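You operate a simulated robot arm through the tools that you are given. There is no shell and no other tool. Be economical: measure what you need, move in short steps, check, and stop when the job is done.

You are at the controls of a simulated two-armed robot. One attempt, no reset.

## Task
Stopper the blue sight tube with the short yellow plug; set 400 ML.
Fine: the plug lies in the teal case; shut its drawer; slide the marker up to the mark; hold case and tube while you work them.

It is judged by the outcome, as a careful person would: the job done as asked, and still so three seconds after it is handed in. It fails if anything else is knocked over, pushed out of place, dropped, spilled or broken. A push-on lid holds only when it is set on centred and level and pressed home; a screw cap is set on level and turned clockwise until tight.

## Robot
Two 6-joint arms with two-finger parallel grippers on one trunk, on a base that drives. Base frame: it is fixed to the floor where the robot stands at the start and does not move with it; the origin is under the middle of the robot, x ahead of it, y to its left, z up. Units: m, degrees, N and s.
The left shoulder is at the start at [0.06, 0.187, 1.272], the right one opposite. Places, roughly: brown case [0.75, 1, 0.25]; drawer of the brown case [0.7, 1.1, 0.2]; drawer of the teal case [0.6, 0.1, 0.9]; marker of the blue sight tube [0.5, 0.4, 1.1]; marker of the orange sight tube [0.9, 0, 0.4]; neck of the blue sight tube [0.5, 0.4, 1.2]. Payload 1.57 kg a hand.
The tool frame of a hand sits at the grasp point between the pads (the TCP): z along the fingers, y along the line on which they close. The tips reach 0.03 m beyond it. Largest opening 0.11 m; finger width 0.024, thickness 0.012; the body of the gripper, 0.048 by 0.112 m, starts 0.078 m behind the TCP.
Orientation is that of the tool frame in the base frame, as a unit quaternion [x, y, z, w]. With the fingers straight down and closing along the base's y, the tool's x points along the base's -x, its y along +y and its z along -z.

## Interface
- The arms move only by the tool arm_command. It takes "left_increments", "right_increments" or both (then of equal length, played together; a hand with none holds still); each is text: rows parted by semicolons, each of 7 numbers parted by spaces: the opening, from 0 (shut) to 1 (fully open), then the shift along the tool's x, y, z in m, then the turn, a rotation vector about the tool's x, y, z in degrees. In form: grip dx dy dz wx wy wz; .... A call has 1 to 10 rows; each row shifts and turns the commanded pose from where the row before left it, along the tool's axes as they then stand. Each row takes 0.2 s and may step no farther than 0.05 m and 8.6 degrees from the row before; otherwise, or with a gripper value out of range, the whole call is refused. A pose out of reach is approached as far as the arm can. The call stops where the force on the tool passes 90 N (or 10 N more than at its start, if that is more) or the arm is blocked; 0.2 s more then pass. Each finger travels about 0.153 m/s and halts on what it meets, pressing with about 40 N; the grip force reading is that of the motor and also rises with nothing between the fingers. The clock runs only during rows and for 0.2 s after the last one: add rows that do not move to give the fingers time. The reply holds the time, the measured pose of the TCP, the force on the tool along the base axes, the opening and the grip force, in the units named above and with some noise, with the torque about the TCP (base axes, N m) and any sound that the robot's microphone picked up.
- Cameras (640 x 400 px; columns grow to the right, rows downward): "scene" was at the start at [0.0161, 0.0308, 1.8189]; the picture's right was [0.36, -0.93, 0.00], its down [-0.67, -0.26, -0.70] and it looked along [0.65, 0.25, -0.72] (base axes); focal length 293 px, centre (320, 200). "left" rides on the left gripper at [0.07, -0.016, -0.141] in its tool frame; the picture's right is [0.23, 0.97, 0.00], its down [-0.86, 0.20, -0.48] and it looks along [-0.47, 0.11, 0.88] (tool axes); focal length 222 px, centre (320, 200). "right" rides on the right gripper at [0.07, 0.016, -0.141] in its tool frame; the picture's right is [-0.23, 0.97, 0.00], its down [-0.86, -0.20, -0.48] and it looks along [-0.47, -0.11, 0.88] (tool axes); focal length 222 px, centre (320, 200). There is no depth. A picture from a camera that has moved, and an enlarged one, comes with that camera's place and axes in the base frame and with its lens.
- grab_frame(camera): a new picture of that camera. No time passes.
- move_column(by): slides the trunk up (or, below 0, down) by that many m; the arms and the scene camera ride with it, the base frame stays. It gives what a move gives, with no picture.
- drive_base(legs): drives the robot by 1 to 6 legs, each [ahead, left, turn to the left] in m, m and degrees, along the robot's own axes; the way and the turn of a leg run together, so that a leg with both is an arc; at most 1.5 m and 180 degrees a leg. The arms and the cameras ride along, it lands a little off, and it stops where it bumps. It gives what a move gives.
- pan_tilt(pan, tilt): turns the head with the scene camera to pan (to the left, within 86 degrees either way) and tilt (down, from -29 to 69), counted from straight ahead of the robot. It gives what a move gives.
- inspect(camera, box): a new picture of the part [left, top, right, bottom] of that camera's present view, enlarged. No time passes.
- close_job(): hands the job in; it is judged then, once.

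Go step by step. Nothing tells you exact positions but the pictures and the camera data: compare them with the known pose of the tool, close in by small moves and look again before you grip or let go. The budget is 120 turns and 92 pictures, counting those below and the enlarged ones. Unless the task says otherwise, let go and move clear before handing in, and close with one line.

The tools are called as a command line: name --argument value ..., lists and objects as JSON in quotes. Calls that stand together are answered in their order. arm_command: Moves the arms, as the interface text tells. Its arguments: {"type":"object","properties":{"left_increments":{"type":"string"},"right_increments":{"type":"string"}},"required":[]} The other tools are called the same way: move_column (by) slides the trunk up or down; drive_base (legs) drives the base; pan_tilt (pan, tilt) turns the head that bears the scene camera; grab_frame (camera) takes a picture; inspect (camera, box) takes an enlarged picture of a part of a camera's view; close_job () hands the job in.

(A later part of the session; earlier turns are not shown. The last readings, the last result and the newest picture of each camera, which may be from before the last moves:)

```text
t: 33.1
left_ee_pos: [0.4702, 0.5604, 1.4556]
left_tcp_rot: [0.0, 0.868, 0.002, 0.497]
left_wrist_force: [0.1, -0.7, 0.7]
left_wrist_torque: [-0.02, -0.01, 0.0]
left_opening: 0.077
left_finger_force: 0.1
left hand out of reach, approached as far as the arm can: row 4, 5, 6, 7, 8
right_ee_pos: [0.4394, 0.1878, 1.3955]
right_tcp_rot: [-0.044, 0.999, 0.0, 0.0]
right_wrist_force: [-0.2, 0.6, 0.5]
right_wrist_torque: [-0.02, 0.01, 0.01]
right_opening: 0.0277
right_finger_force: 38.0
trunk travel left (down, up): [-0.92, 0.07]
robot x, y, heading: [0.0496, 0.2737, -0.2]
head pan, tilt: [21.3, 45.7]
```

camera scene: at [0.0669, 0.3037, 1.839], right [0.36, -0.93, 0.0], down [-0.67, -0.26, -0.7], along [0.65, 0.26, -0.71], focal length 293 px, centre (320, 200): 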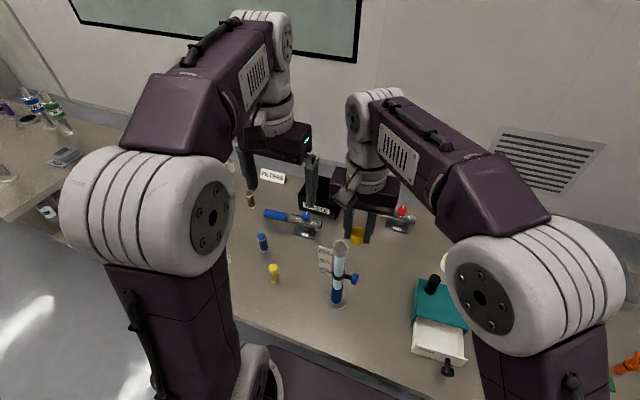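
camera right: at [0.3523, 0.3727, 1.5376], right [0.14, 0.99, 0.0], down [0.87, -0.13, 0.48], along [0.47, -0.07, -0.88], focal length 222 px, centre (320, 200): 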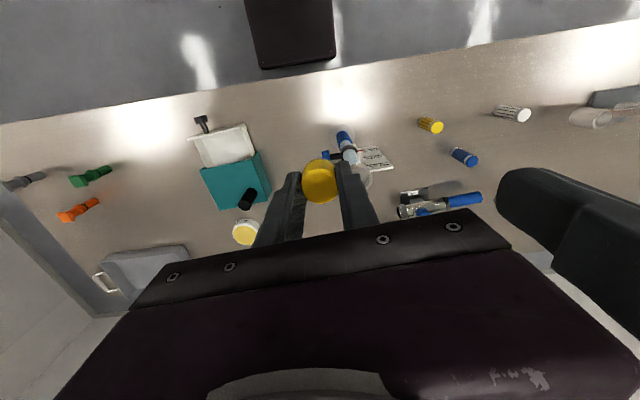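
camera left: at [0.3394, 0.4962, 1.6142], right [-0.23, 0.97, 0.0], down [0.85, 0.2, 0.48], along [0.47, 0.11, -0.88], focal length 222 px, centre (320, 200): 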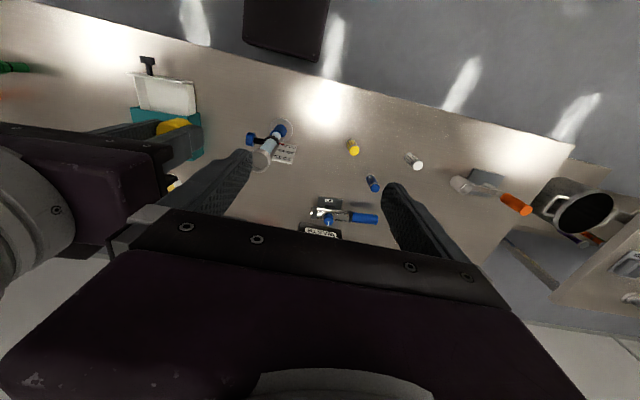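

The left arm is too folded here. I'll shift the base back and left to suit both arms.

drive_base --legs '[[-0.06, 0.13, 0]]'

grab_frame --camera "left"

inspect --camera "right" --box '[220, 100, 460, 250]'

```text
t: 34.4
left_ee_pos: [0.4117, 0.6868, 1.4554]
left_tcp_rot: [0.001, 0.868, 0.002, 0.496]
left_wrist_force: [-0.4, -0.1, 0.6]
left_wrist_torque: [0.02, 0.03, 0.03]
left_opening: 0.0771
left_finger_force: 0.1
right_ee_pos: [0.3793, 0.3151, 1.3956]
right_tcp_rot: [-0.044, 0.999, 0.0, 0.0]
right_wrist_force: [0.0, -0.4, -0.2]
right_wrist_torque: [0.04, 0.0, -0.01]
right_opening: 0.0276
right_finger_force: 38.6
trunk travel left (down, up): [-0.92, 0.07]
robot x, y, heading: [-0.0112, 0.4083, -0.1]
head pan, tilt: [21.3, 45.7]
```

```text
56 pictures are left
camera left: at [0.2556, 0.6689, 1.4668], right [-0.12, 0.97, -0.19], down [0.02, 0.19, 0.98], along [0.99, 0.11, -0.04], focal length 222 px, centre (320, 200)
```

left: 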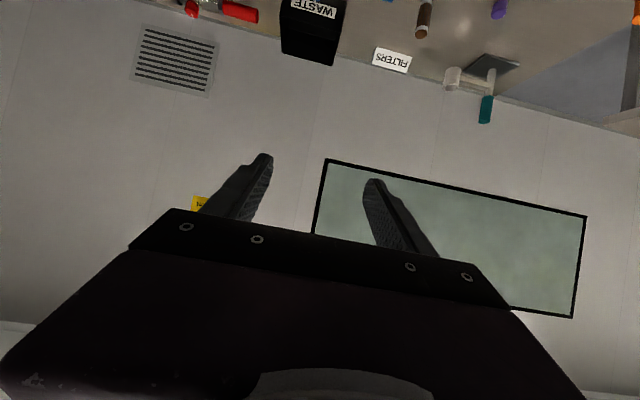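

```text
2.67 times, centred on (340, 175) of right
camera zoom: at [0.3089, 0.3235, 1.537], right [0.14, 0.99, 0.0], down [0.87, -0.13, 0.48], along [0.47, -0.07, -0.88], focal length 592 px, centre (267, 267)
```

zoom: 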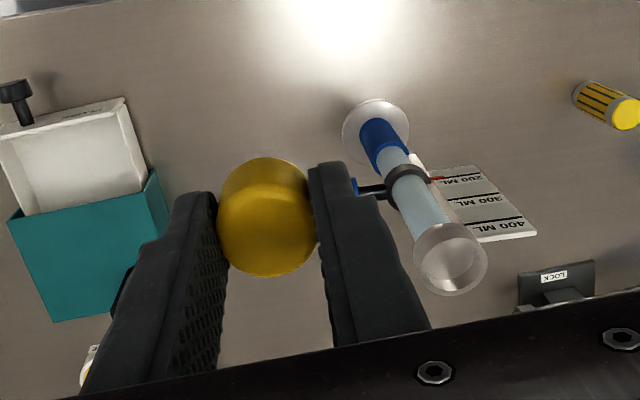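

Tube axis is about (0.50, 0.412). I'll raise the trunk a bit, level the left hand, lower it beside the tube, and tilt it down there.

move_column --by 0.065

arm_command --left_increments "0.7 0 0 0 0 8.5 0;0.7 0 0 0 0 8.5 0;0.7 0 0 0 0 8.5 0;0.7 0 0 0 0 8.5 0;0.7 0 0 0 0 8.5 0;0.7 0 0 0 0 8.5 0;0.7 0 0 0 0 8.5 0;0.7 0 -0.04 0.02 0 0 0;0.7 0 -0.04 0.02 0 0 0;0.7 0 0 0 0 0 0"

```text
t: 35.5
left_ee_pos: [0.4095, 0.6916, 1.521]
left_tcp_rot: [-0.001, 0.868, 0.002, 0.497]
left_wrist_force: [0.3, 0.3, 0.7]
left_wrist_torque: [-0.03, 0.03, 0.01]
left_opening: 0.0769
left_finger_force: 0.1
right_ee_pos: [0.3784, 0.3188, 1.4608]
right_tcp_rot: [-0.044, 0.999, 0.0, 0.001]
right_wrist_force: [-0.1, 0.5, 0.9]
right_wrist_torque: [0.0, 0.0, 0.0]
right_opening: 0.0277
right_finger_force: 37.8
trunk travel left (down, up): [-0.985, 0.005]
robot x, y, heading: [-0.0098, 0.4108, -0.1]
head pan, tilt: [21.3, 45.7]
```

```text
t: 37.7
left_ee_pos: [0.4107, 0.6101, 1.4807]
left_tcp_rot: [0.0, 1.0, 0.0, 0.001]
left_wrist_force: [-0.4, -0.4, 0.1]
left_wrist_torque: [0.0, 0.0, -0.01]
left_opening: 0.0769
left_finger_force: 0.0
right_ee_pos: [0.3787, 0.3183, 1.4604]
right_tcp_rot: [-0.044, 0.999, 0.0, 0.0]
right_wrist_force: [0.1, -0.5, 0.4]
right_wrist_torque: [-0.01, 0.01, 0.0]
right_opening: 0.0274
right_finger_force: 38.4
trunk travel left (down, up): [-0.985, 0.005]
robot x, y, heading: [-0.0095, 0.406, 0.1]
head pan, tilt: [21.3, 45.7]
```

arm_command --left_increments "0.7 0 -0.008 0.047 0 0 0;0.7 0 -0.008 0.047 0 0 0;0.7 0 -0.008 0.047 0 0 0;0.7 0 -0.008 0.047 0 0 0;0.7 0 -0.008 0.047 0 0 0;0.7 0 -0.008 0.047 0 0 0;0.7 0 -0.008 0.047 0 0 0;0.7 0 -0.008 0.047 0 0 0;0.7 0 0 0 0 0 0"

grab_frame --camera "scene"

```text
t: 39.7
left_ee_pos: [0.4108, 0.5481, 1.1056]
left_tcp_rot: [0.0, 1.0, 0.001, 0.001]
left_wrist_force: [0.4, 0.9, 0.8]
left_wrist_torque: [0.02, -0.01, 0.02]
left_opening: 0.0769
left_finger_force: 0.1
right_ee_pos: [0.3787, 0.3179, 1.4607]
right_tcp_rot: [-0.044, 0.999, 0.0, 0.0]
right_wrist_force: [-0.2, 0.4, -0.6]
right_wrist_torque: [-0.01, -0.01, -0.01]
right_opening: 0.0274
right_finger_force: 37.9
trunk travel left (down, up): [-0.985, 0.005]
robot x, y, heading: [-0.0097, 0.4061, 0.0]
head pan, tilt: [21.3, 45.7]
```

```text
54 pictures are left
camera scene: at [0.0056, 0.437, 1.9039], right [0.36, -0.93, 0.0], down [-0.67, -0.26, -0.7], along [0.65, 0.25, -0.72], focal length 293 px, centre (320, 200)
```

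scene: 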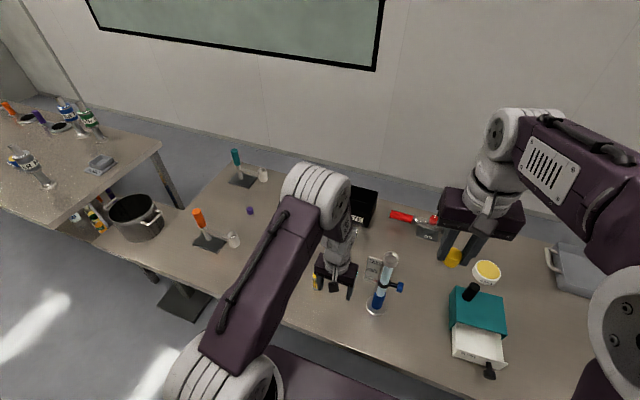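

arm_command --left_increments "0.7 0.005 -0.02 0.045 0 0 0;0.7 0.005 -0.02 0.045 0 0 0;0.7 0 -0.02 0.03 0 0 0;0.7 0 -0.01 0 0 -8.5 0;0.7 0 -0.01 0 0 -8.5 0;0.7 0 -0.01 0 0 -8.5 0;0.7 0 0 0 0 -8.5 0;0.7 0 0 0 0 -8.5 0;0.7 0 0 0 0 -8.5 0;0.7 0 0 0 0 0 0"

grab_frame --camera "left"

inspect --camera "scene" --box '[260, 180, 460, 340]'

```text
t: 41.9
left_ee_pos: [0.4473, 0.4084, 0.97]
left_tcp_rot: [-0.003, 0.906, 0.006, 0.424]
left_wrist_force: [0.2, 0.1, 0.3]
left_wrist_torque: [0.01, 0.02, -0.01]
left_opening: 0.0773
left_finger_force: 0.1
left hand out of reach, approached as far as the arm can: row 4, 8, 9
right_ee_pos: [0.3794, 0.318, 1.4612]
right_tcp_rot: [-0.043, 0.999, 0.0, -0.001]
right_wrist_force: [0.0, 0.5, 0.0]
right_wrist_torque: [0.01, 0.04, 0.01]
right_opening: 0.0277
right_finger_force: 38.3
trunk travel left (down, up): [-0.985, 0.005]
robot x, y, heading: [-0.0135, 0.4109, -0.0]
head pan, tilt: [21.3, 45.7]
```

```text
53 pictures are left
camera left: at [0.2943, 0.389, 1.0059], right [-0.15, 0.97, -0.17], down [0.18, 0.19, 0.96], along [0.97, 0.12, -0.2], focal length 222 px, centre (320, 200)
```

left: 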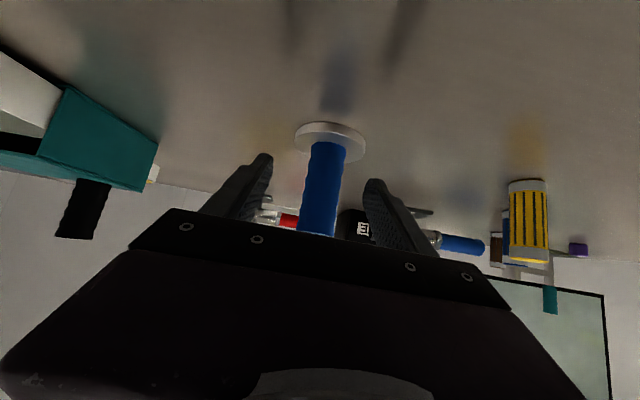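

```text
2.50 times, centred on (360, 260) of scene
camera zoom: at [0.0059, 0.4374, 1.9039], right [0.36, -0.93, 0.0], down [-0.67, -0.26, -0.7], along [0.65, 0.25, -0.72], focal length 733 px, centre (220, 50)
```

zoom: 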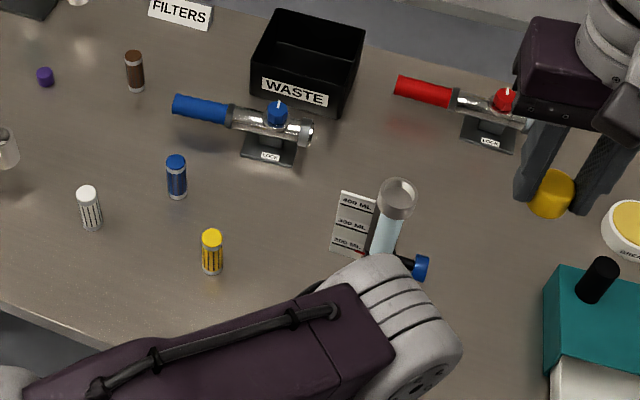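

The sleeve sits between the left fingers. I'll advance to it.

arm_command --left_increments "0.7 -0.004 0.002 0.02 0 0 0;0.7 -0.004 0.002 0.02 0 0 0;0.7 -0.003 0 0.02 0 0 0;0.7 0 0 0 0 0 0"

grab_frame --camera "left"

```text
t: 42.9
left_ee_pos: [0.5003, 0.4129, 0.9412]
left_tcp_rot: [0.0, 0.902, 0.002, 0.431]
left_wrist_force: [-0.1, -0.3, 0.8]
left_wrist_torque: [0.01, 0.0, 0.0]
left_opening: 0.0769
left_finger_force: 0.1
right_ee_pos: [0.3778, 0.3168, 1.4589]
right_tcp_rot: [-0.044, 0.999, 0.0, 0.0]
right_wrist_force: [1.1, 0.4, -0.4]
right_wrist_torque: [-0.02, -0.02, -0.06]
right_opening: 0.0274
right_finger_force: 38.0
trunk travel left (down, up): [-0.985, 0.005]
robot x, y, heading: [-0.0116, 0.4078, -0.3]
head pan, tilt: [21.3, 45.7]
```

```text
51 pictures are left
camera left: at [0.3469, 0.3944, 0.975], right [-0.14, 0.97, -0.17], down [0.16, 0.2, 0.97], along [0.98, 0.11, -0.19], focal length 222 px, centre (320, 200)
```

left: 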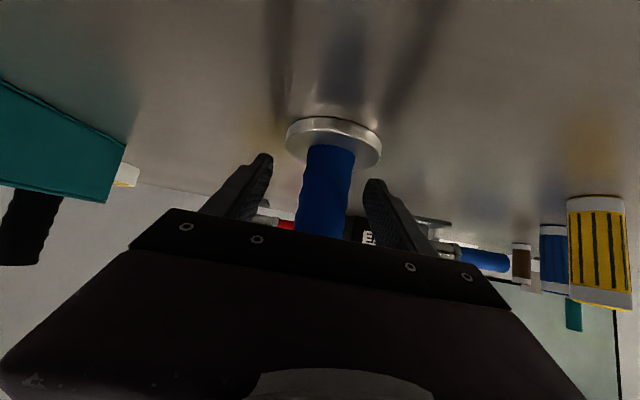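

The sleeve is right at the grasp point, so I'll close gently.

arm_command --left_increments "0.55 0 0.002 0 0 0 0;0.4 0 0 0 0 0 0;0.3 0 0 0 0 0 0;0.1 0 0 0 0 0 0;0 0 0 0 0 0 0;0 0 0 0 0 0 0"

grab_frame --camera "scene"

inspect --camera "right" --box '[220, 100, 460, 250]'

```text
t: 44.3
left_ee_pos: [0.5005, 0.4142, 0.941]
left_tcp_rot: [-0.001, 0.902, 0.001, 0.432]
left_wrist_force: [0.8, 0.7, 0.5]
left_wrist_torque: [-0.04, -0.03, -0.01]
left_opening: 0.035
left_finger_force: 39.6
right_ee_pos: [0.3772, 0.3179, 1.4604]
right_tcp_rot: [-0.044, 0.999, 0.0, 0.0]
right_wrist_force: [0.3, 0.8, 0.1]
right_wrist_torque: [-0.01, 0.0, -0.01]
right_opening: 0.0278
right_finger_force: 38.0
trunk travel left (down, up): [-0.985, 0.005]
robot x, y, heading: [-0.0085, 0.4057, -0.0]
head pan, tilt: [21.3, 45.7]
```

```text
50 pictures are left
camera scene: at [0.0057, 0.4372, 1.9039], right [0.36, -0.93, 0.0], down [-0.67, -0.26, -0.7], along [0.65, 0.25, -0.72], focal length 293 px, centre (320, 200)
```

scene: 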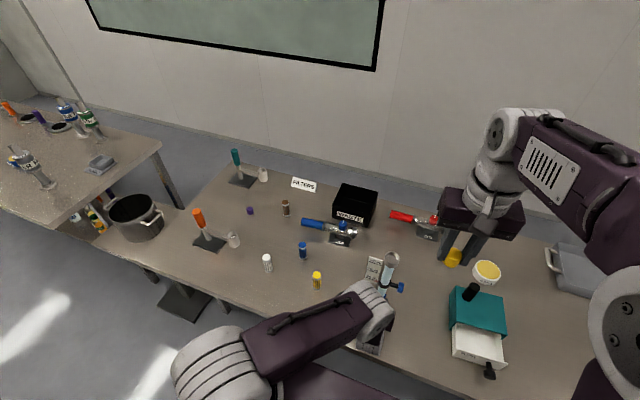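

```text
2.67 times, centred on (340, 175) of right
camera zoom: at [0.3073, 0.3272, 1.6026], right [0.14, 0.99, 0.0], down [0.87, -0.12, 0.48], along [0.47, -0.07, -0.88], focal length 592 px, centre (267, 267)
```

zoom: 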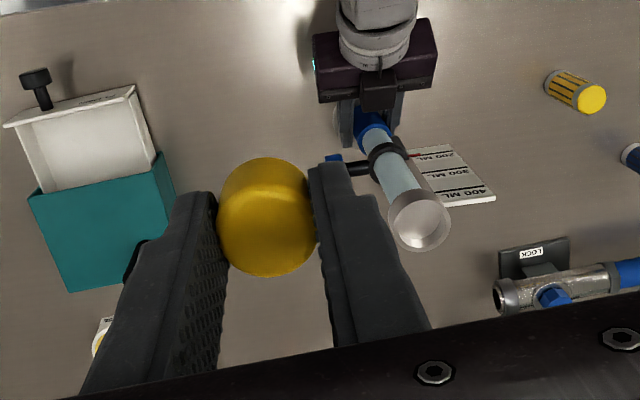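

The tube is held at 35 mm. I'll bring the plug over the neck, staying a few centimetres above the rim.

arm_command --right_increments "0 -0.031 0.0206 0 0 0 0;0 -0.031 0.0206 0 0 0 0;0 -0.031 0.0206 0 0 0 0;0 -0.031 0.0206 0 0 0 0;0 0 0 0.04 0 0 0;0 0 0 0.04 0 0 0;0 0 0 0.04 0 0 0;0 0 0 0 0 0 0"

grab_frame --camera "right"

grab_frame --camera "scene"

```text
t: 46.1
left_ee_pos: [0.4997, 0.4142, 0.941]
left_tcp_rot: [-0.001, 0.903, 0.002, 0.431]
left_wrist_force: [1.1, 0.5, 1.0]
left_wrist_torque: [-0.08, -0.06, 0.01]
left_opening: 0.0351
left_finger_force: 40.3
right_ee_pos: [0.4925, 0.4071, 1.3391]
right_tcp_rot: [-0.043, 0.999, -0.001, 0.0]
right_wrist_force: [0.0, 0.8, 0.2]
right_wrist_torque: [-0.03, -0.01, -0.02]
right_opening: 0.0279
right_finger_force: 38.0
right hand out of reach, approached as far as the arm can: row 4
trunk travel left (down, up): [-0.985, 0.005]
robot x, y, heading: [-0.0104, 0.4072, -0.1]
head pan, tilt: [21.3, 45.7]
```

```text
48 pictures are left
camera right: at [0.4212, 0.4176, 1.4811], right [0.14, 0.99, 0.0], down [0.87, -0.12, 0.48], along [0.47, -0.07, -0.88], focal length 222 px, centre (320, 200)
```

right: 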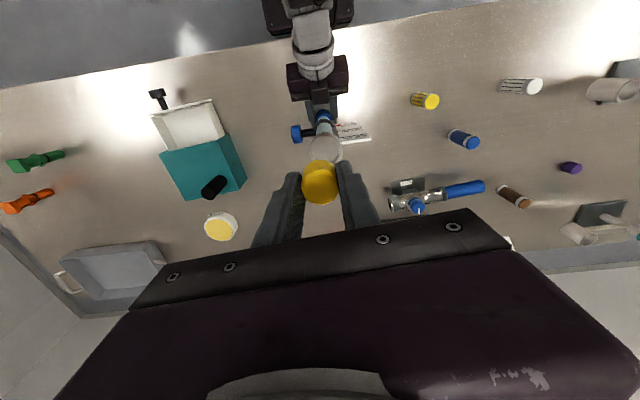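

```text
47 pictures are left
camera scene: at [0.0057, 0.4368, 1.9039], right [0.36, -0.93, 0.0], down [-0.67, -0.26, -0.7], along [0.65, 0.25, -0.72], focal length 293 px, centre (320, 200)
```

scene: 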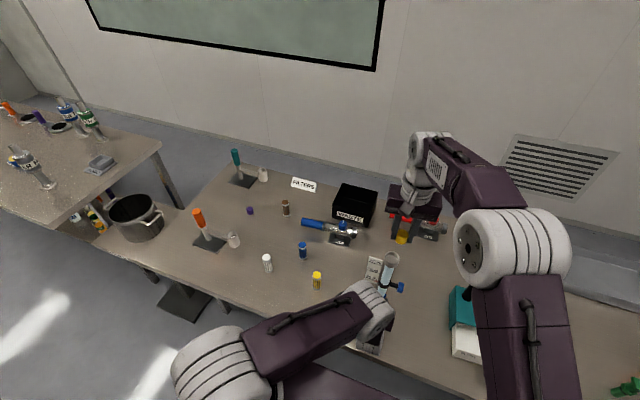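

inspect --camera "right" --box '[270, 100, 370, 215]'

inspect --camera "scene" --box '[350, 210, 450, 310]'

```text
3.48 times, centred on (320, 158) of right
camera zoom: at [0.4212, 0.4176, 1.4811], right [0.14, 0.99, 0.0], down [0.87, -0.12, 0.48], along [0.47, -0.07, -0.88], focal length 773 px, centre (320, 348)
```

zoom: 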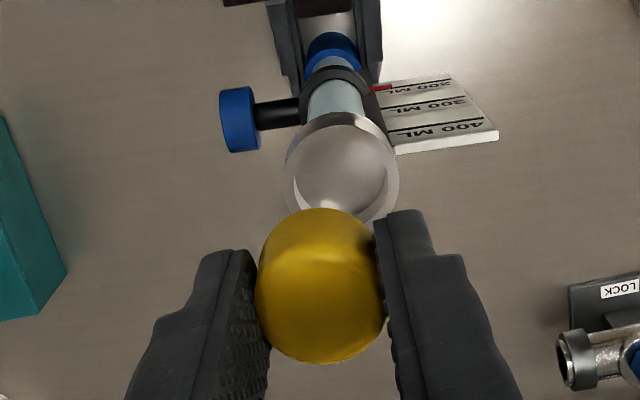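

```text
4.00 times, centred on (400, 260) of scene
camera zoom: at [0.0057, 0.4368, 1.9039], right [0.36, -0.93, 0.0], down [-0.67, -0.26, -0.7], along [0.65, 0.25, -0.72], focal length 1172 px, centre (0, -40)
```

zoom: 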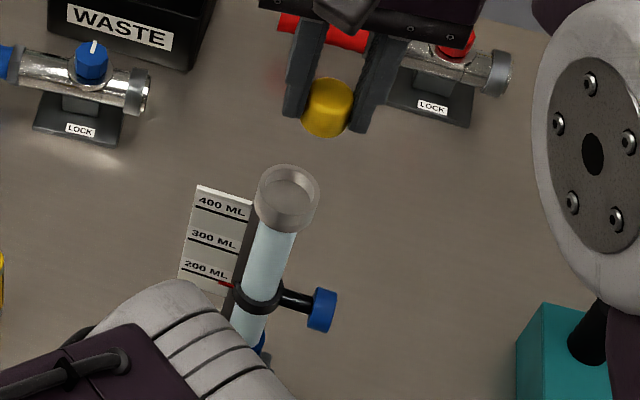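

Both cameras put the rim centre at (0.493, 0.413, 1.22), so the plug needs +7 mm in y. I'll correct that and lower to just above the rim.

arm_command --right_increments "0 -0.0005 0.0065 0 0 0 0;0 0 0 0.025 0 0 0;0 0 0 0.025 0 0 0;0 0 0 0.018 0 0 0;0 0 0 0 0 0 0;0 0 0 0 0 0 0"

inspect --camera "right" --box '[270, 100, 370, 215]'

inspect --camera "scene" --box '[360, 220, 430, 290]'

```text
t: 47.5
left_ee_pos: [0.5003, 0.4144, 0.9416]
left_tcp_rot: [0.0, 0.902, 0.001, 0.431]
left_wrist_force: [-0.6, 0.4, 1.6]
left_wrist_torque: [-0.17, 0.02, -0.01]
left_opening: 0.0349
left_finger_force: 39.6
right_ee_pos: [0.493, 0.4148, 1.2716]
right_tcp_rot: [-0.043, 0.999, 0.0, 0.0]
right_wrist_force: [0.1, -0.7, -0.5]
right_wrist_torque: [0.03, 0.01, 0.0]
right_opening: 0.0277
right_finger_force: 38.1
trunk travel left (down, up): [-0.985, 0.005]
robot x, y, heading: [-0.0113, 0.4038, -0.1]
head pan, tilt: [21.3, 45.7]
```

```text
3.48 times, centred on (320, 158) of right
camera zoom: at [0.4212, 0.4249, 1.4135], right [0.14, 0.99, 0.0], down [0.87, -0.12, 0.48], along [0.47, -0.07, -0.88], focal length 773 px, centre (320, 348)
```

zoom: 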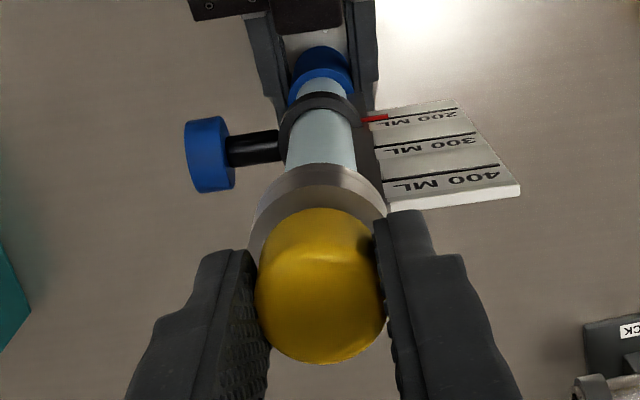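

```text
5.71 times, centred on (395, 255) of scene
camera zoom: at [0.0055, 0.4371, 1.9039], right [0.36, -0.93, 0.0], down [-0.67, -0.26, -0.7], along [0.65, 0.25, -0.72], focal length 1674 px, centre (-109, -114)
```

zoom: 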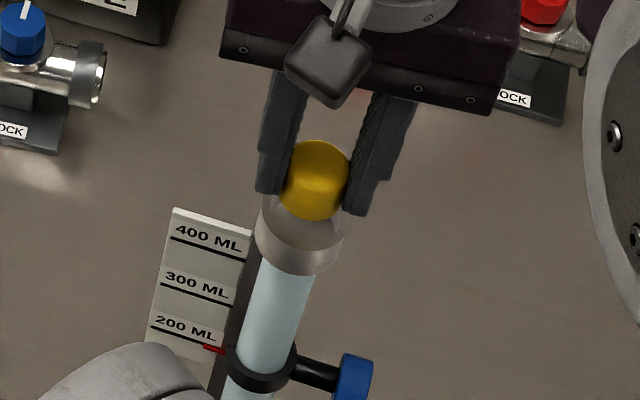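

The plug is aligned with the neck within about a millimetre. I'll lower in small steps and watch the force.

arm_command --right_increments "0 0 0 0.005 0 0 0;0 0 0 0.005 0 0 0;0 0 0 0.004 0 0 0;0 0 0 0 0 0 0"

inspect --camera "scene" --box '[360, 220, 430, 290]'

```text
t: 48.5
left_ee_pos: [0.4999, 0.4136, 0.9406]
left_tcp_rot: [0.0, 0.902, 0.001, 0.431]
left_wrist_force: [-0.9, 1.1, 1.6]
left_wrist_torque: [-0.11, 0.01, -0.05]
left_opening: 0.035
left_finger_force: 40.2
right_ee_pos: [0.4917, 0.4144, 1.2577]
right_tcp_rot: [-0.043, 0.999, -0.001, 0.0]
right_wrist_force: [-0.7, -0.9, 1.1]
right_wrist_torque: [-0.01, -0.04, -0.01]
right_opening: 0.028
right_finger_force: 38.3
trunk travel left (down, up): [-0.985, 0.005]
robot x, y, heading: [-0.0128, 0.4056, -0.0]
head pan, tilt: [21.3, 45.7]
```

```text
5.71 times, centred on (395, 255) of scene
camera zoom: at [0.0055, 0.4371, 1.9039], right [0.36, -0.93, 0.0], down [-0.67, -0.26, -0.7], along [0.65, 0.25, -0.72], focal length 1674 px, centre (-109, -114)
```

zoom: 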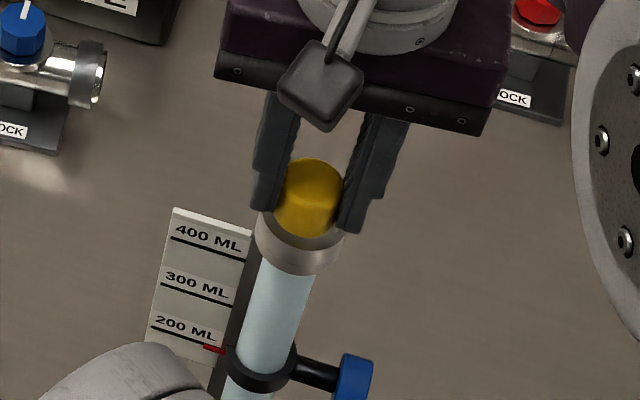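

arm_command --right_increments "0 0 0 0.004 0 0 0;0 0 0 0 0 0 0"

inspect --camera "scene" --box '[374, 236, 414, 276]'

inspect --camera "right" --box '[270, 100, 370, 215]'

```text
t: 49.1
left_ee_pos: [0.4994, 0.4148, 0.9406]
left_tcp_rot: [0.0, 0.902, 0.001, 0.431]
left_wrist_force: [0.2, 0.3, 1.2]
left_wrist_torque: [-0.09, 0.01, -0.02]
left_opening: 0.035
left_finger_force: 40.2
right_ee_pos: [0.4922, 0.4148, 1.2525]
right_tcp_rot: [-0.044, 0.999, 0.0, -0.001]
right_wrist_force: [-0.8, -0.2, 0.2]
right_wrist_torque: [-0.01, -0.04, -0.02]
right_opening: 0.0277
right_finger_force: 38.0
trunk travel left (down, up): [-0.985, 0.005]
robot x, y, heading: [-0.0079, 0.4061, 0.0]
head pan, tilt: [21.3, 45.7]
```

```text
10.00 times, centred on (394, 256) of scene
camera zoom: at [0.0055, 0.4371, 1.9039], right [0.36, -0.93, 0.0], down [-0.67, -0.26, -0.7], along [0.65, 0.25, -0.72], focal length 2930 px, centre (-420, -360)
```

zoom: 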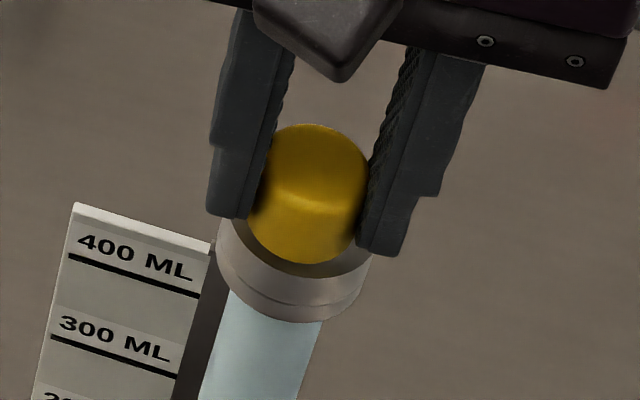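

```text
3.48 times, centred on (320, 158) of right
camera zoom: at [0.4208, 0.4248, 1.396], right [0.14, 0.99, 0.0], down [0.87, -0.12, 0.48], along [0.47, -0.07, -0.88], focal length 773 px, centre (320, 348)
```

zoom: 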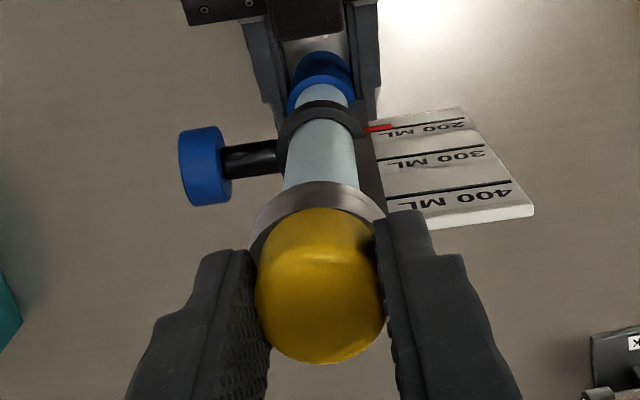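

arm_command --right_increments "0 0 0 0.003 0 0 0;0 0 0 0 0 0 0"

inspect --camera "scene" --box '[374, 236, 414, 276]'

```text
t: 49.7
left_ee_pos: [0.4997, 0.4147, 0.9417]
left_tcp_rot: [0.0, 0.902, 0.001, 0.431]
left_wrist_force: [0.8, 0.5, 0.1]
left_wrist_torque: [-0.03, 0.0, -0.07]
left_opening: 0.035
left_finger_force: 40.0
right_ee_pos: [0.4916, 0.4157, 1.252]
right_tcp_rot: [-0.044, 0.999, 0.0, 0.0]
right_wrist_force: [-0.3, -0.4, -1.1]
right_wrist_torque: [0.03, 0.02, 0.0]
right_opening: 0.028
right_finger_force: 38.6
trunk travel left (down, up): [-0.985, 0.005]
robot x, y, heading: [-0.0121, 0.403, 0.0]
head pan, tilt: [21.3, 45.7]
```

```text
10.00 times, centred on (394, 256) of scene
camera zoom: at [0.0056, 0.4371, 1.9039], right [0.36, -0.93, 0.0], down [-0.67, -0.26, -0.7], along [0.65, 0.25, -0.72], focal length 2930 px, centre (-420, -360)
```

zoom: 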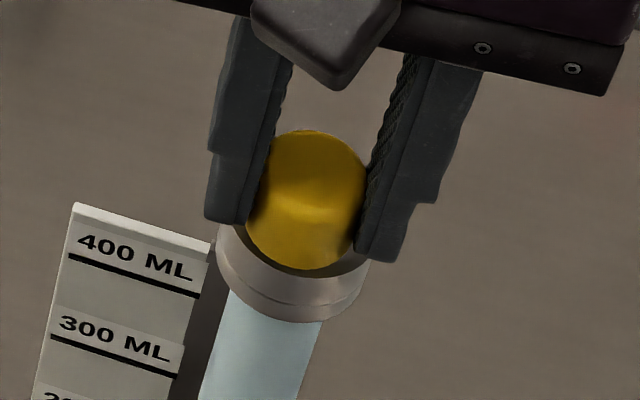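

arm_command --right_increments "0 0 0 0.004 0 0 0;0 0 0 0 0 0 0"

inspect --camera "scene" --box '[374, 236, 414, 276]'

```text
t: 50.3
left_ee_pos: [0.5004, 0.4155, 0.9402]
left_tcp_rot: [0.0, 0.902, 0.001, 0.431]
left_wrist_force: [-0.2, -0.2, 1.0]
left_wrist_torque: [-0.1, 0.01, -0.02]
left_opening: 0.035
left_finger_force: 40.0
right_ee_pos: [0.4918, 0.4154, 1.2471]
right_tcp_rot: [-0.044, 0.999, 0.001, 0.0]
right_wrist_force: [-0.2, 0.0, -0.1]
right_wrist_torque: [0.02, 0.01, 0.03]
right_opening: 0.0278
right_finger_force: 37.9
trunk travel left (down, up): [-0.985, 0.005]
robot x, y, heading: [-0.009, 0.4071, -0.0]
head pan, tilt: [21.3, 45.7]
```

```text
10.00 times, centred on (394, 256) of scene
camera zoom: at [0.0056, 0.4371, 1.9039], right [0.36, -0.93, 0.0], down [-0.67, -0.26, -0.7], along [0.65, 0.25, -0.72], focal length 2930 px, centre (-420, -360)
```

zoom: 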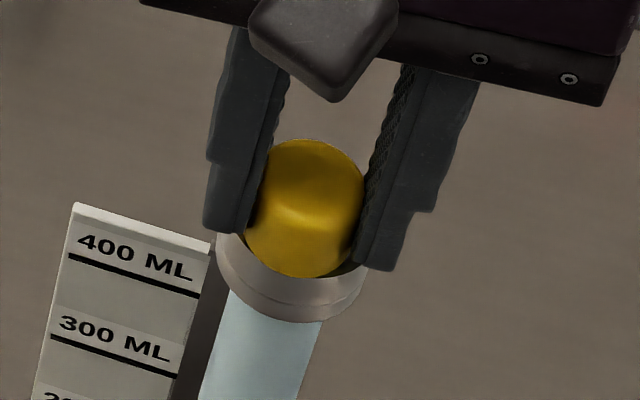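

There's no contact force where I expected some, so my rim height or x estimate is off. I'll back away and re-measure the rim unobstructed from close range.

arm_command --right_increments "0 0 0 -0.04 0 0 0;0 0 -0.04 0 0 0 0;0 0 -0.03 0 0 0 0;0 0 0 0 0 0 0;0 0 0 0 0 0 0"

inspect --camera "right" --box '[330, 90, 450, 210]'

inspect --camera "scene" --box '[374, 236, 414, 276]'

```text
t: 51.5
left_ee_pos: [0.5006, 0.4148, 0.9416]
left_tcp_rot: [0.0, 0.902, 0.002, 0.431]
left_wrist_force: [0.5, 1.2, 0.6]
left_wrist_torque: [-0.04, -0.05, -0.03]
left_opening: 0.0352
left_finger_force: 40.3
right_ee_pos: [0.4976, 0.3452, 1.2876]
right_tcp_rot: [-0.044, 0.999, 0.001, 0.0]
right_wrist_force: [-0.1, -0.2, -0.2]
right_wrist_torque: [-0.01, 0.03, 0.01]
right_opening: 0.0279
right_finger_force: 38.2
trunk travel left (down, up): [-0.985, 0.005]
robot x, y, heading: [-0.0116, 0.4069, -0.0]
head pan, tilt: [21.3, 45.7]
```

```text
3.33 times, centred on (390, 150) of right
camera zoom: at [0.427, 0.3546, 1.429], right [0.14, 0.99, 0.0], down [0.87, -0.12, 0.48], along [0.47, -0.07, -0.88], focal length 740 px, centre (87, 367)
```

zoom: 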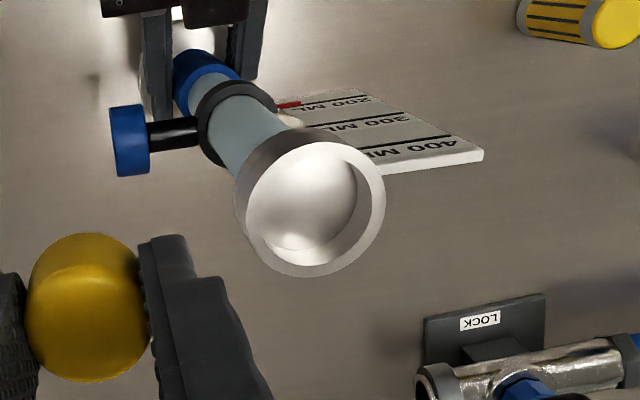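

```text
10.00 times, centred on (394, 256) of scene
camera zoom: at [0.0057, 0.4374, 1.9039], right [0.36, -0.93, 0.0], down [-0.67, -0.26, -0.7], along [0.65, 0.25, -0.72], focal length 2930 px, centre (-420, -360)
```

zoom: 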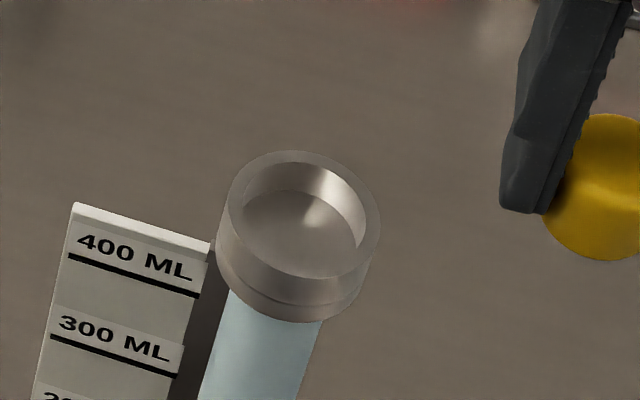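

Now the rim is clear: a metal cup with an inner bore of about 33 mm, centred near (0.4995, 0.413, 1.207). The plug was about 8 mm too near, so I'll reposition above it and recheck.

arm_command --right_increments "0 -0.002 0.034 0 0 0 0;0 -0.0055 0.0335 0 0 0 0;0 0 0 0.015 0 0 0;0 0 0 0.015 0 0 0;0 0 0 0 0 0 0;0 0 0 0 0 0 0"

inspect --camera "scene" --box '[374, 236, 414, 276]'

inspect --camera "right" --box '[270, 100, 370, 215]'

```text
t: 52.9
left_ee_pos: [0.4994, 0.4155, 0.9407]
left_tcp_rot: [0.0, 0.902, 0.001, 0.431]
left_wrist_force: [0.0, 0.2, -0.1]
left_wrist_torque: [-0.15, 0.01, 0.0]
left_opening: 0.0352
left_finger_force: 39.7
right_ee_pos: [0.4997, 0.4133, 1.257]
right_tcp_rot: [-0.044, 0.999, -0.001, -0.001]
right_wrist_force: [0.4, -0.3, 0.8]
right_wrist_torque: [-0.02, -0.02, 0.02]
right_opening: 0.0276
right_finger_force: 37.9
trunk travel left (down, up): [-0.985, 0.005]
robot x, y, heading: [-0.0099, 0.4065, 0.2]
head pan, tilt: [21.3, 45.7]
```

```text
10.00 times, centred on (394, 256) of scene
camera zoom: at [0.0057, 0.4368, 1.9039], right [0.36, -0.93, 0.0], down [-0.67, -0.26, -0.7], along [0.65, 0.25, -0.72], focal length 2930 px, centre (-420, -360)
```

zoom: 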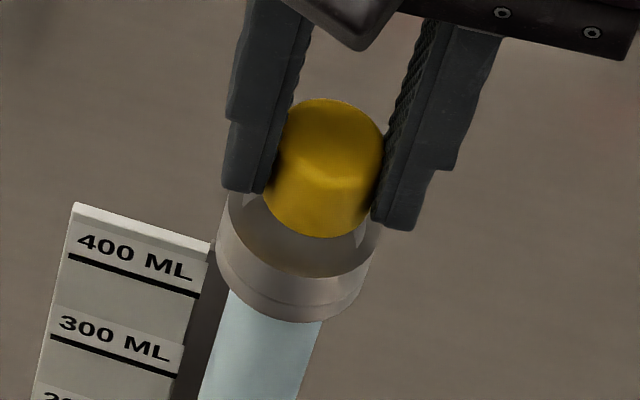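

```text
3.48 times, centred on (320, 158) of right
camera zoom: at [0.4285, 0.4224, 1.3987], right [0.14, 0.99, 0.0], down [0.87, -0.12, 0.48], along [0.47, -0.07, -0.88], focal length 773 px, centre (320, 348)
```

zoom: 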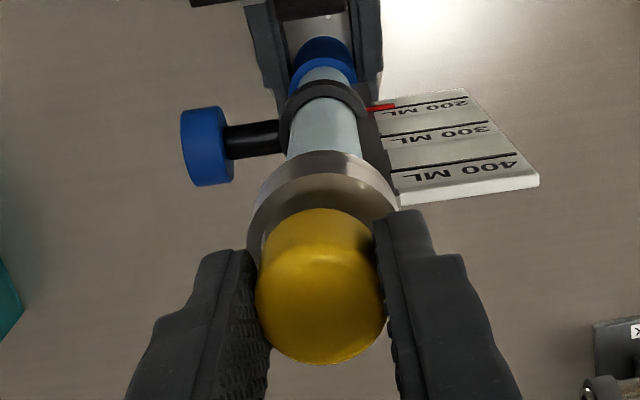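

arm_command --right_increments "0 0 0.001 0.004 0 0 0;0 0 0 0.004 0 0 0;0 0 0 0 0 0 0;0 0 0 0 0 0 0"

inspect --camera "scene" --box '[374, 236, 414, 276]'

inspect --camera "right" --box '[290, 130, 350, 210]'

```text
t: 53.9
left_ee_pos: [0.5004, 0.4145, 0.9423]
left_tcp_rot: [0.0, 0.902, 0.002, 0.431]
left_wrist_force: [-0.3, -0.1, 0.6]
left_wrist_torque: [-0.12, -0.01, -0.02]
left_opening: 0.0352
left_finger_force: 39.5
right_ee_pos: [0.5006, 0.4139, 1.25]
right_tcp_rot: [-0.044, 0.999, -0.001, 0.0]
right_wrist_force: [-0.2, -0.3, -0.5]
right_wrist_torque: [0.02, 0.01, -0.02]
right_opening: 0.0277
right_finger_force: 37.9
trunk travel left (down, up): [-0.985, 0.005]
robot x, y, heading: [-0.0092, 0.4091, -0.2]
head pan, tilt: [21.3, 45.7]
```

```text
10.00 times, centred on (394, 256) of scene
camera zoom: at [0.0057, 0.437, 1.9039], right [0.36, -0.93, 0.0], down [-0.67, -0.26, -0.7], along [0.65, 0.25, -0.72], focal length 2930 px, centre (-420, -360)
```

zoom: 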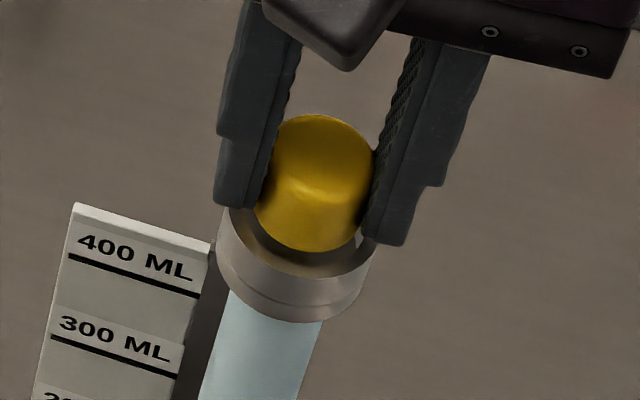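

```text
5.00 times, centred on (320, 170) of right
camera zoom: at [0.4286, 0.4237, 1.3907], right [0.14, 0.99, 0.0], down [0.87, -0.12, 0.48], along [0.47, -0.07, -0.88], focal length 1111 px, centre (320, 350)
```

zoom: 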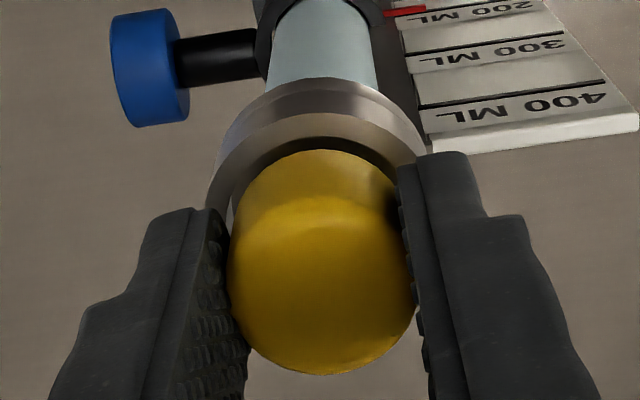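

Now it's clear I had taken the cup's lower edge for its rim. The rim centre is (0.501, 0.414, 1.211), within about 1 mm of the plug. Lowering further.

arm_command --right_increments "0 -0.001 0.0005 0.003 0 0 0;0 0 0 0.003 0 0 0;0 0 0 0 0 0 0;0 0 0 0 0 0 0"

inspect --camera "right" --box '[290, 130, 350, 210]'

```text
t: 54.9
left_ee_pos: [0.5004, 0.4155, 0.9411]
left_tcp_rot: [0.0, 0.902, 0.001, 0.432]
left_wrist_force: [-0.8, 0.7, 1.0]
left_wrist_torque: [-0.2, 0.02, -0.02]
left_opening: 0.0352
left_finger_force: 40.1
right_ee_pos: [0.5015, 0.4136, 1.2429]
right_tcp_rot: [-0.044, 0.999, -0.001, 0.0]
right_wrist_force: [0.3, -0.5, -0.4]
right_wrist_torque: [-0.02, -0.01, 0.01]
right_opening: 0.0278
right_finger_force: 37.8
trunk travel left (down, up): [-0.985, 0.005]
robot x, y, heading: [-0.0108, 0.4064, -0.0]
head pan, tilt: [21.3, 45.7]
```

```text
5.00 times, centred on (320, 170) of right
camera zoom: at [0.4295, 0.424, 1.3849], right [0.14, 0.99, 0.0], down [0.87, -0.12, 0.48], along [0.47, -0.07, -0.88], focal length 1111 px, centre (320, 350)
```

zoom: 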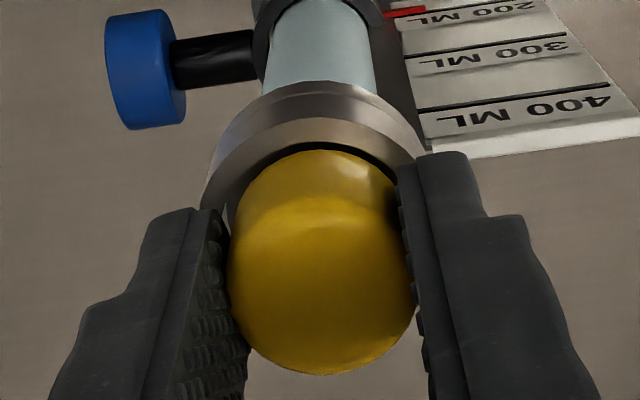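

arm_command --right_increments "0 0 0 0.003 0 0 0;0 0 0 0 0 0 0;0 0 0 0 0 0 0"

inspect --camera "scene" --box '[374, 236, 414, 276]'

```text
t: 55.7
left_ee_pos: [0.5007, 0.4139, 0.9403]
left_tcp_rot: [0.0, 0.902, 0.001, 0.432]
left_wrist_force: [1.3, -0.3, 1.3]
left_wrist_torque: [-0.03, 0.01, -0.02]
left_opening: 0.0352
left_finger_force: 40.1
right_ee_pos: [0.5008, 0.4138, 1.2399]
right_tcp_rot: [-0.043, 0.999, 0.0, -0.001]
right_wrist_force: [-0.5, 0.3, -0.1]
right_wrist_torque: [0.03, 0.01, -0.01]
right_opening: 0.0276
right_finger_force: 38.1
trunk travel left (down, up): [-0.985, 0.005]
robot x, y, heading: [-0.0129, 0.4099, -0.1]
head pan, tilt: [21.3, 45.7]
```

```text
10.00 times, centred on (394, 256) of scene
camera zoom: at [0.0057, 0.437, 1.9039], right [0.36, -0.93, 0.0], down [-0.67, -0.26, -0.7], along [0.65, 0.25, -0.72], focal length 2930 px, centre (-420, -360)
```

zoom: 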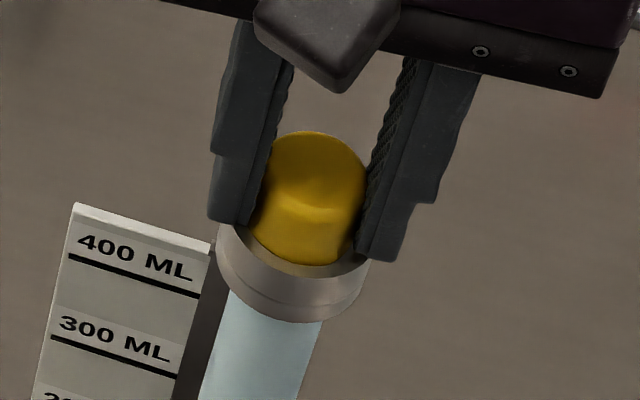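

arm_command --right_increments "0 0 0 0.002 0 0 0;0 0 0 0.002 0 0 0;0 0 0 0 0 0 0"

inspect --camera "scene" --box '[374, 236, 414, 276]'

```text
t: 56.5
left_ee_pos: [0.4993, 0.4154, 0.9413]
left_tcp_rot: [0.0, 0.902, 0.002, 0.431]
left_wrist_force: [17.8, 0.5, -23.6]
left_wrist_torque: [-0.88, 0.78, -0.23]
left_opening: 0.035
left_finger_force: 40.4
right_ee_pos: [0.5002, 0.4152, 1.2389]
right_tcp_rot: [-0.044, 0.999, 0.001, 0.002]
right_wrist_force: [-8.8, -1.4, 49.1]
right_wrist_torque: [0.18, 0.8, 0.25]
right_opening: 0.0277
right_finger_force: 38.3
trunk travel left (down, up): [-0.985, 0.005]
robot x, y, heading: [-0.0122, 0.4069, -0.1]
head pan, tilt: [21.3, 45.7]
```

```text
10.00 times, centred on (394, 256) of scene
camera zoom: at [0.0036, 0.4367, 1.9043], right [0.36, -0.93, 0.0], down [-0.67, -0.26, -0.7], along [0.65, 0.25, -0.71], focal length 2930 px, centre (-420, -360)
```

zoom: 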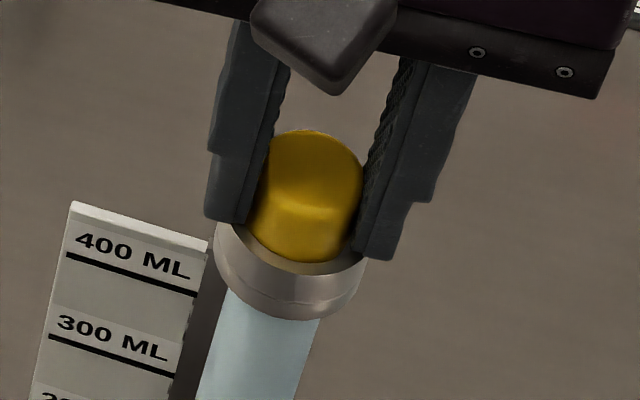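

Contact at about 49 N; the torque suggests either the fingertip edges or the plug on the front lip. I'll ease up and look closely.

arm_command --right_increments "0 0 0 -0.003 0 0 0;0 0 0 0 0 0 0"

inspect --camera "right" --box '[300, 130, 340, 170]'

```text
t: 57.1
left_ee_pos: [0.498, 0.415, 0.9407]
left_tcp_rot: [0.0, 0.903, 0.002, 0.43]
left_wrist_force: [-3.2, 0.7, -8.5]
left_wrist_torque: [-0.36, -0.71, 0.23]
left_opening: 0.0352
left_finger_force: 39.9
right_ee_pos: [0.4992, 0.415, 1.2389]
right_tcp_rot: [-0.043, 0.999, 0.0, 0.001]
right_wrist_force: [1.6, 0.9, 20.9]
right_wrist_torque: [0.38, 0.1, -0.33]
right_opening: 0.0275
right_finger_force: 38.1
trunk travel left (down, up): [-0.985, 0.005]
robot x, y, heading: [-0.0106, 0.4076, -0.0]
head pan, tilt: [21.3, 45.7]
```

```text
10.00 times, centred on (320, 150) of right
camera zoom: at [0.4278, 0.4244, 1.3808], right [0.14, 0.99, 0.0], down [0.87, -0.12, 0.48], along [0.48, -0.07, -0.88], focal length 2221 px, centre (320, 700)
```

zoom: 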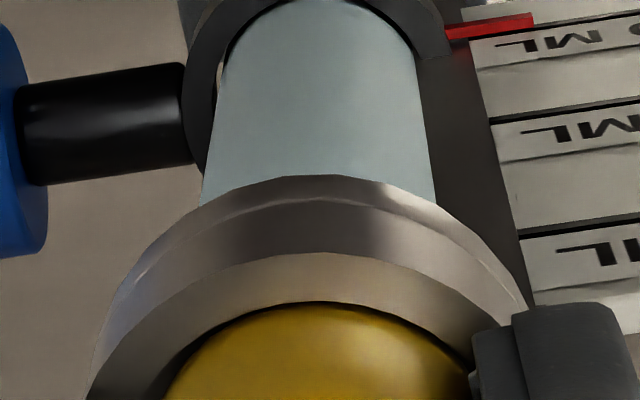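

The plug's lower edge is now inside the lip all round, and the fingertips rest on the rim. I'll ease off slightly and open to let it seat.

arm_command --right_increments "0 0 0 -0.001 0 0 0;0.3 0 0 0 0 0 0;0.4 0 0 0 0 0 0;0.5 0 0 0 0 0 0;0.5 0 0 0 0 0 0"

inspect --camera "scene" --box '[374, 236, 414, 276]'

inspect --camera "right" --box '[290, 130, 350, 210]'

```text
t: 58.3
left_ee_pos: [0.5011, 0.415, 0.9398]
left_tcp_rot: [0.001, 0.902, 0.002, 0.431]
left_wrist_force: [0.0, -0.3, -0.5]
left_wrist_torque: [-0.07, 0.01, 0.02]
left_opening: 0.0351
left_finger_force: 40.2
right_ee_pos: [0.5005, 0.4147, 1.2399]
right_tcp_rot: [-0.043, 0.999, 0.0, 0.0]
right_wrist_force: [-0.1, -0.1, -0.2]
right_wrist_torque: [0.01, -0.02, -0.02]
right_opening: 0.055
right_finger_force: 0.1
trunk travel left (down, up): [-0.985, 0.005]
robot x, y, heading: [-0.0085, 0.4046, -0.0]
head pan, tilt: [21.3, 45.7]
```

```text
10.00 times, centred on (394, 256) of scene
camera zoom: at [0.006, 0.4369, 1.9039], right [0.36, -0.93, 0.0], down [-0.67, -0.26, -0.7], along [0.65, 0.25, -0.72], focal length 2930 px, centre (-420, -360)
```

zoom: 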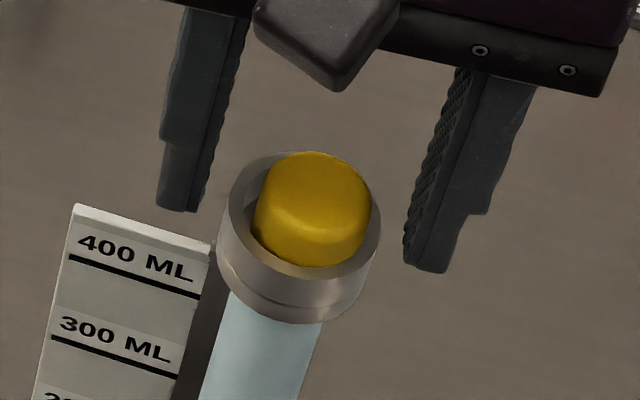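

```text
5.00 times, centred on (320, 170) of right
camera zoom: at [0.4296, 0.4243, 1.3817], right [0.14, 0.99, 0.0], down [0.87, -0.12, 0.48], along [0.47, -0.07, -0.88], focal length 1111 px, centre (320, 350)
```

zoom: 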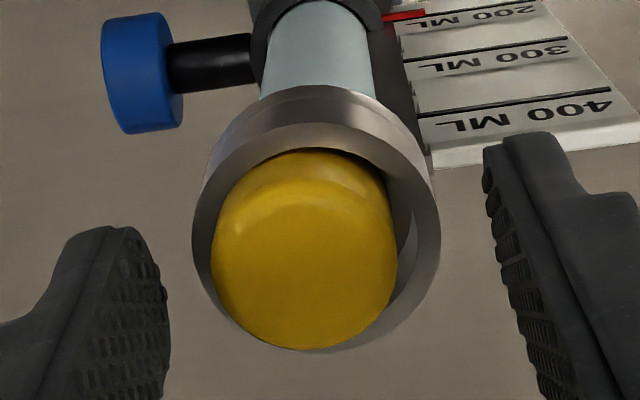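

The plug dropped into the cup but sits about 2 mm toward −y. I'll re-close on its exposed top to centre it.

arm_command --right_increments "0.5 0 -0.0005 -0.002 0 0 0;0.35 0 0 0 0 0 0;0.28 0 0 0 0 0 0;0.22 0 0 0 0 0 0;0.1 0 0 0 0 0 0;0 0 0 0 0 0 0;0 0 0 0 0 0 0"

inspect --camera "right" --box '[290, 130, 350, 210]'

inspect --camera "scene" --box '[374, 236, 414, 276]'

```text
t: 59.9
left_ee_pos: [0.5007, 0.4148, 0.9412]
left_tcp_rot: [0.0, 0.902, 0.001, 0.431]
left_wrist_force: [1.5, -1.1, 1.8]
left_wrist_torque: [-0.24, 0.0, 0.05]
left_opening: 0.035
left_finger_force: 39.9
right_ee_pos: [0.5011, 0.4136, 1.2427]
right_tcp_rot: [-0.043, 0.999, 0.0, 0.0]
right_wrist_force: [0.9, -0.6, 0.4]
right_wrist_torque: [0.01, -0.02, 0.03]
right_opening: 0.0275
right_finger_force: 38.5
trunk travel left (down, up): [-0.985, 0.005]
robot x, y, heading: [-0.0127, 0.408, 0.0]
head pan, tilt: [21.3, 45.7]
```

```text
5.00 times, centred on (320, 170) of right
camera zoom: at [0.4296, 0.4238, 1.3839], right [0.14, 0.99, 0.0], down [0.87, -0.12, 0.48], along [0.47, -0.07, -0.88], focal length 1111 px, centre (320, 350)
```

zoom: 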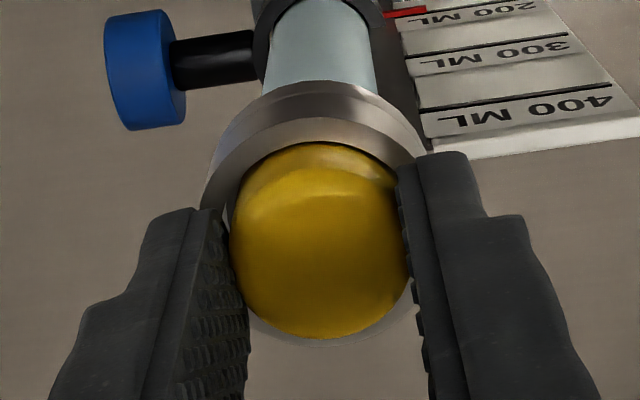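

```text
10.00 times, centred on (394, 256) of scene
camera zoom: at [0.0058, 0.4369, 1.904], right [0.36, -0.93, 0.0], down [-0.67, -0.26, -0.7], along [0.65, 0.25, -0.72], focal length 2930 px, centre (-420, -360)
```

zoom: 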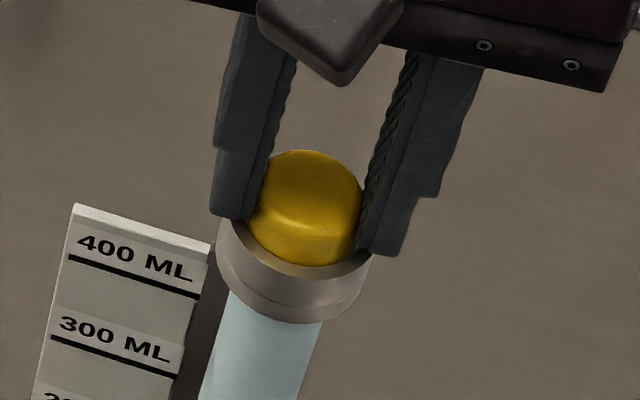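

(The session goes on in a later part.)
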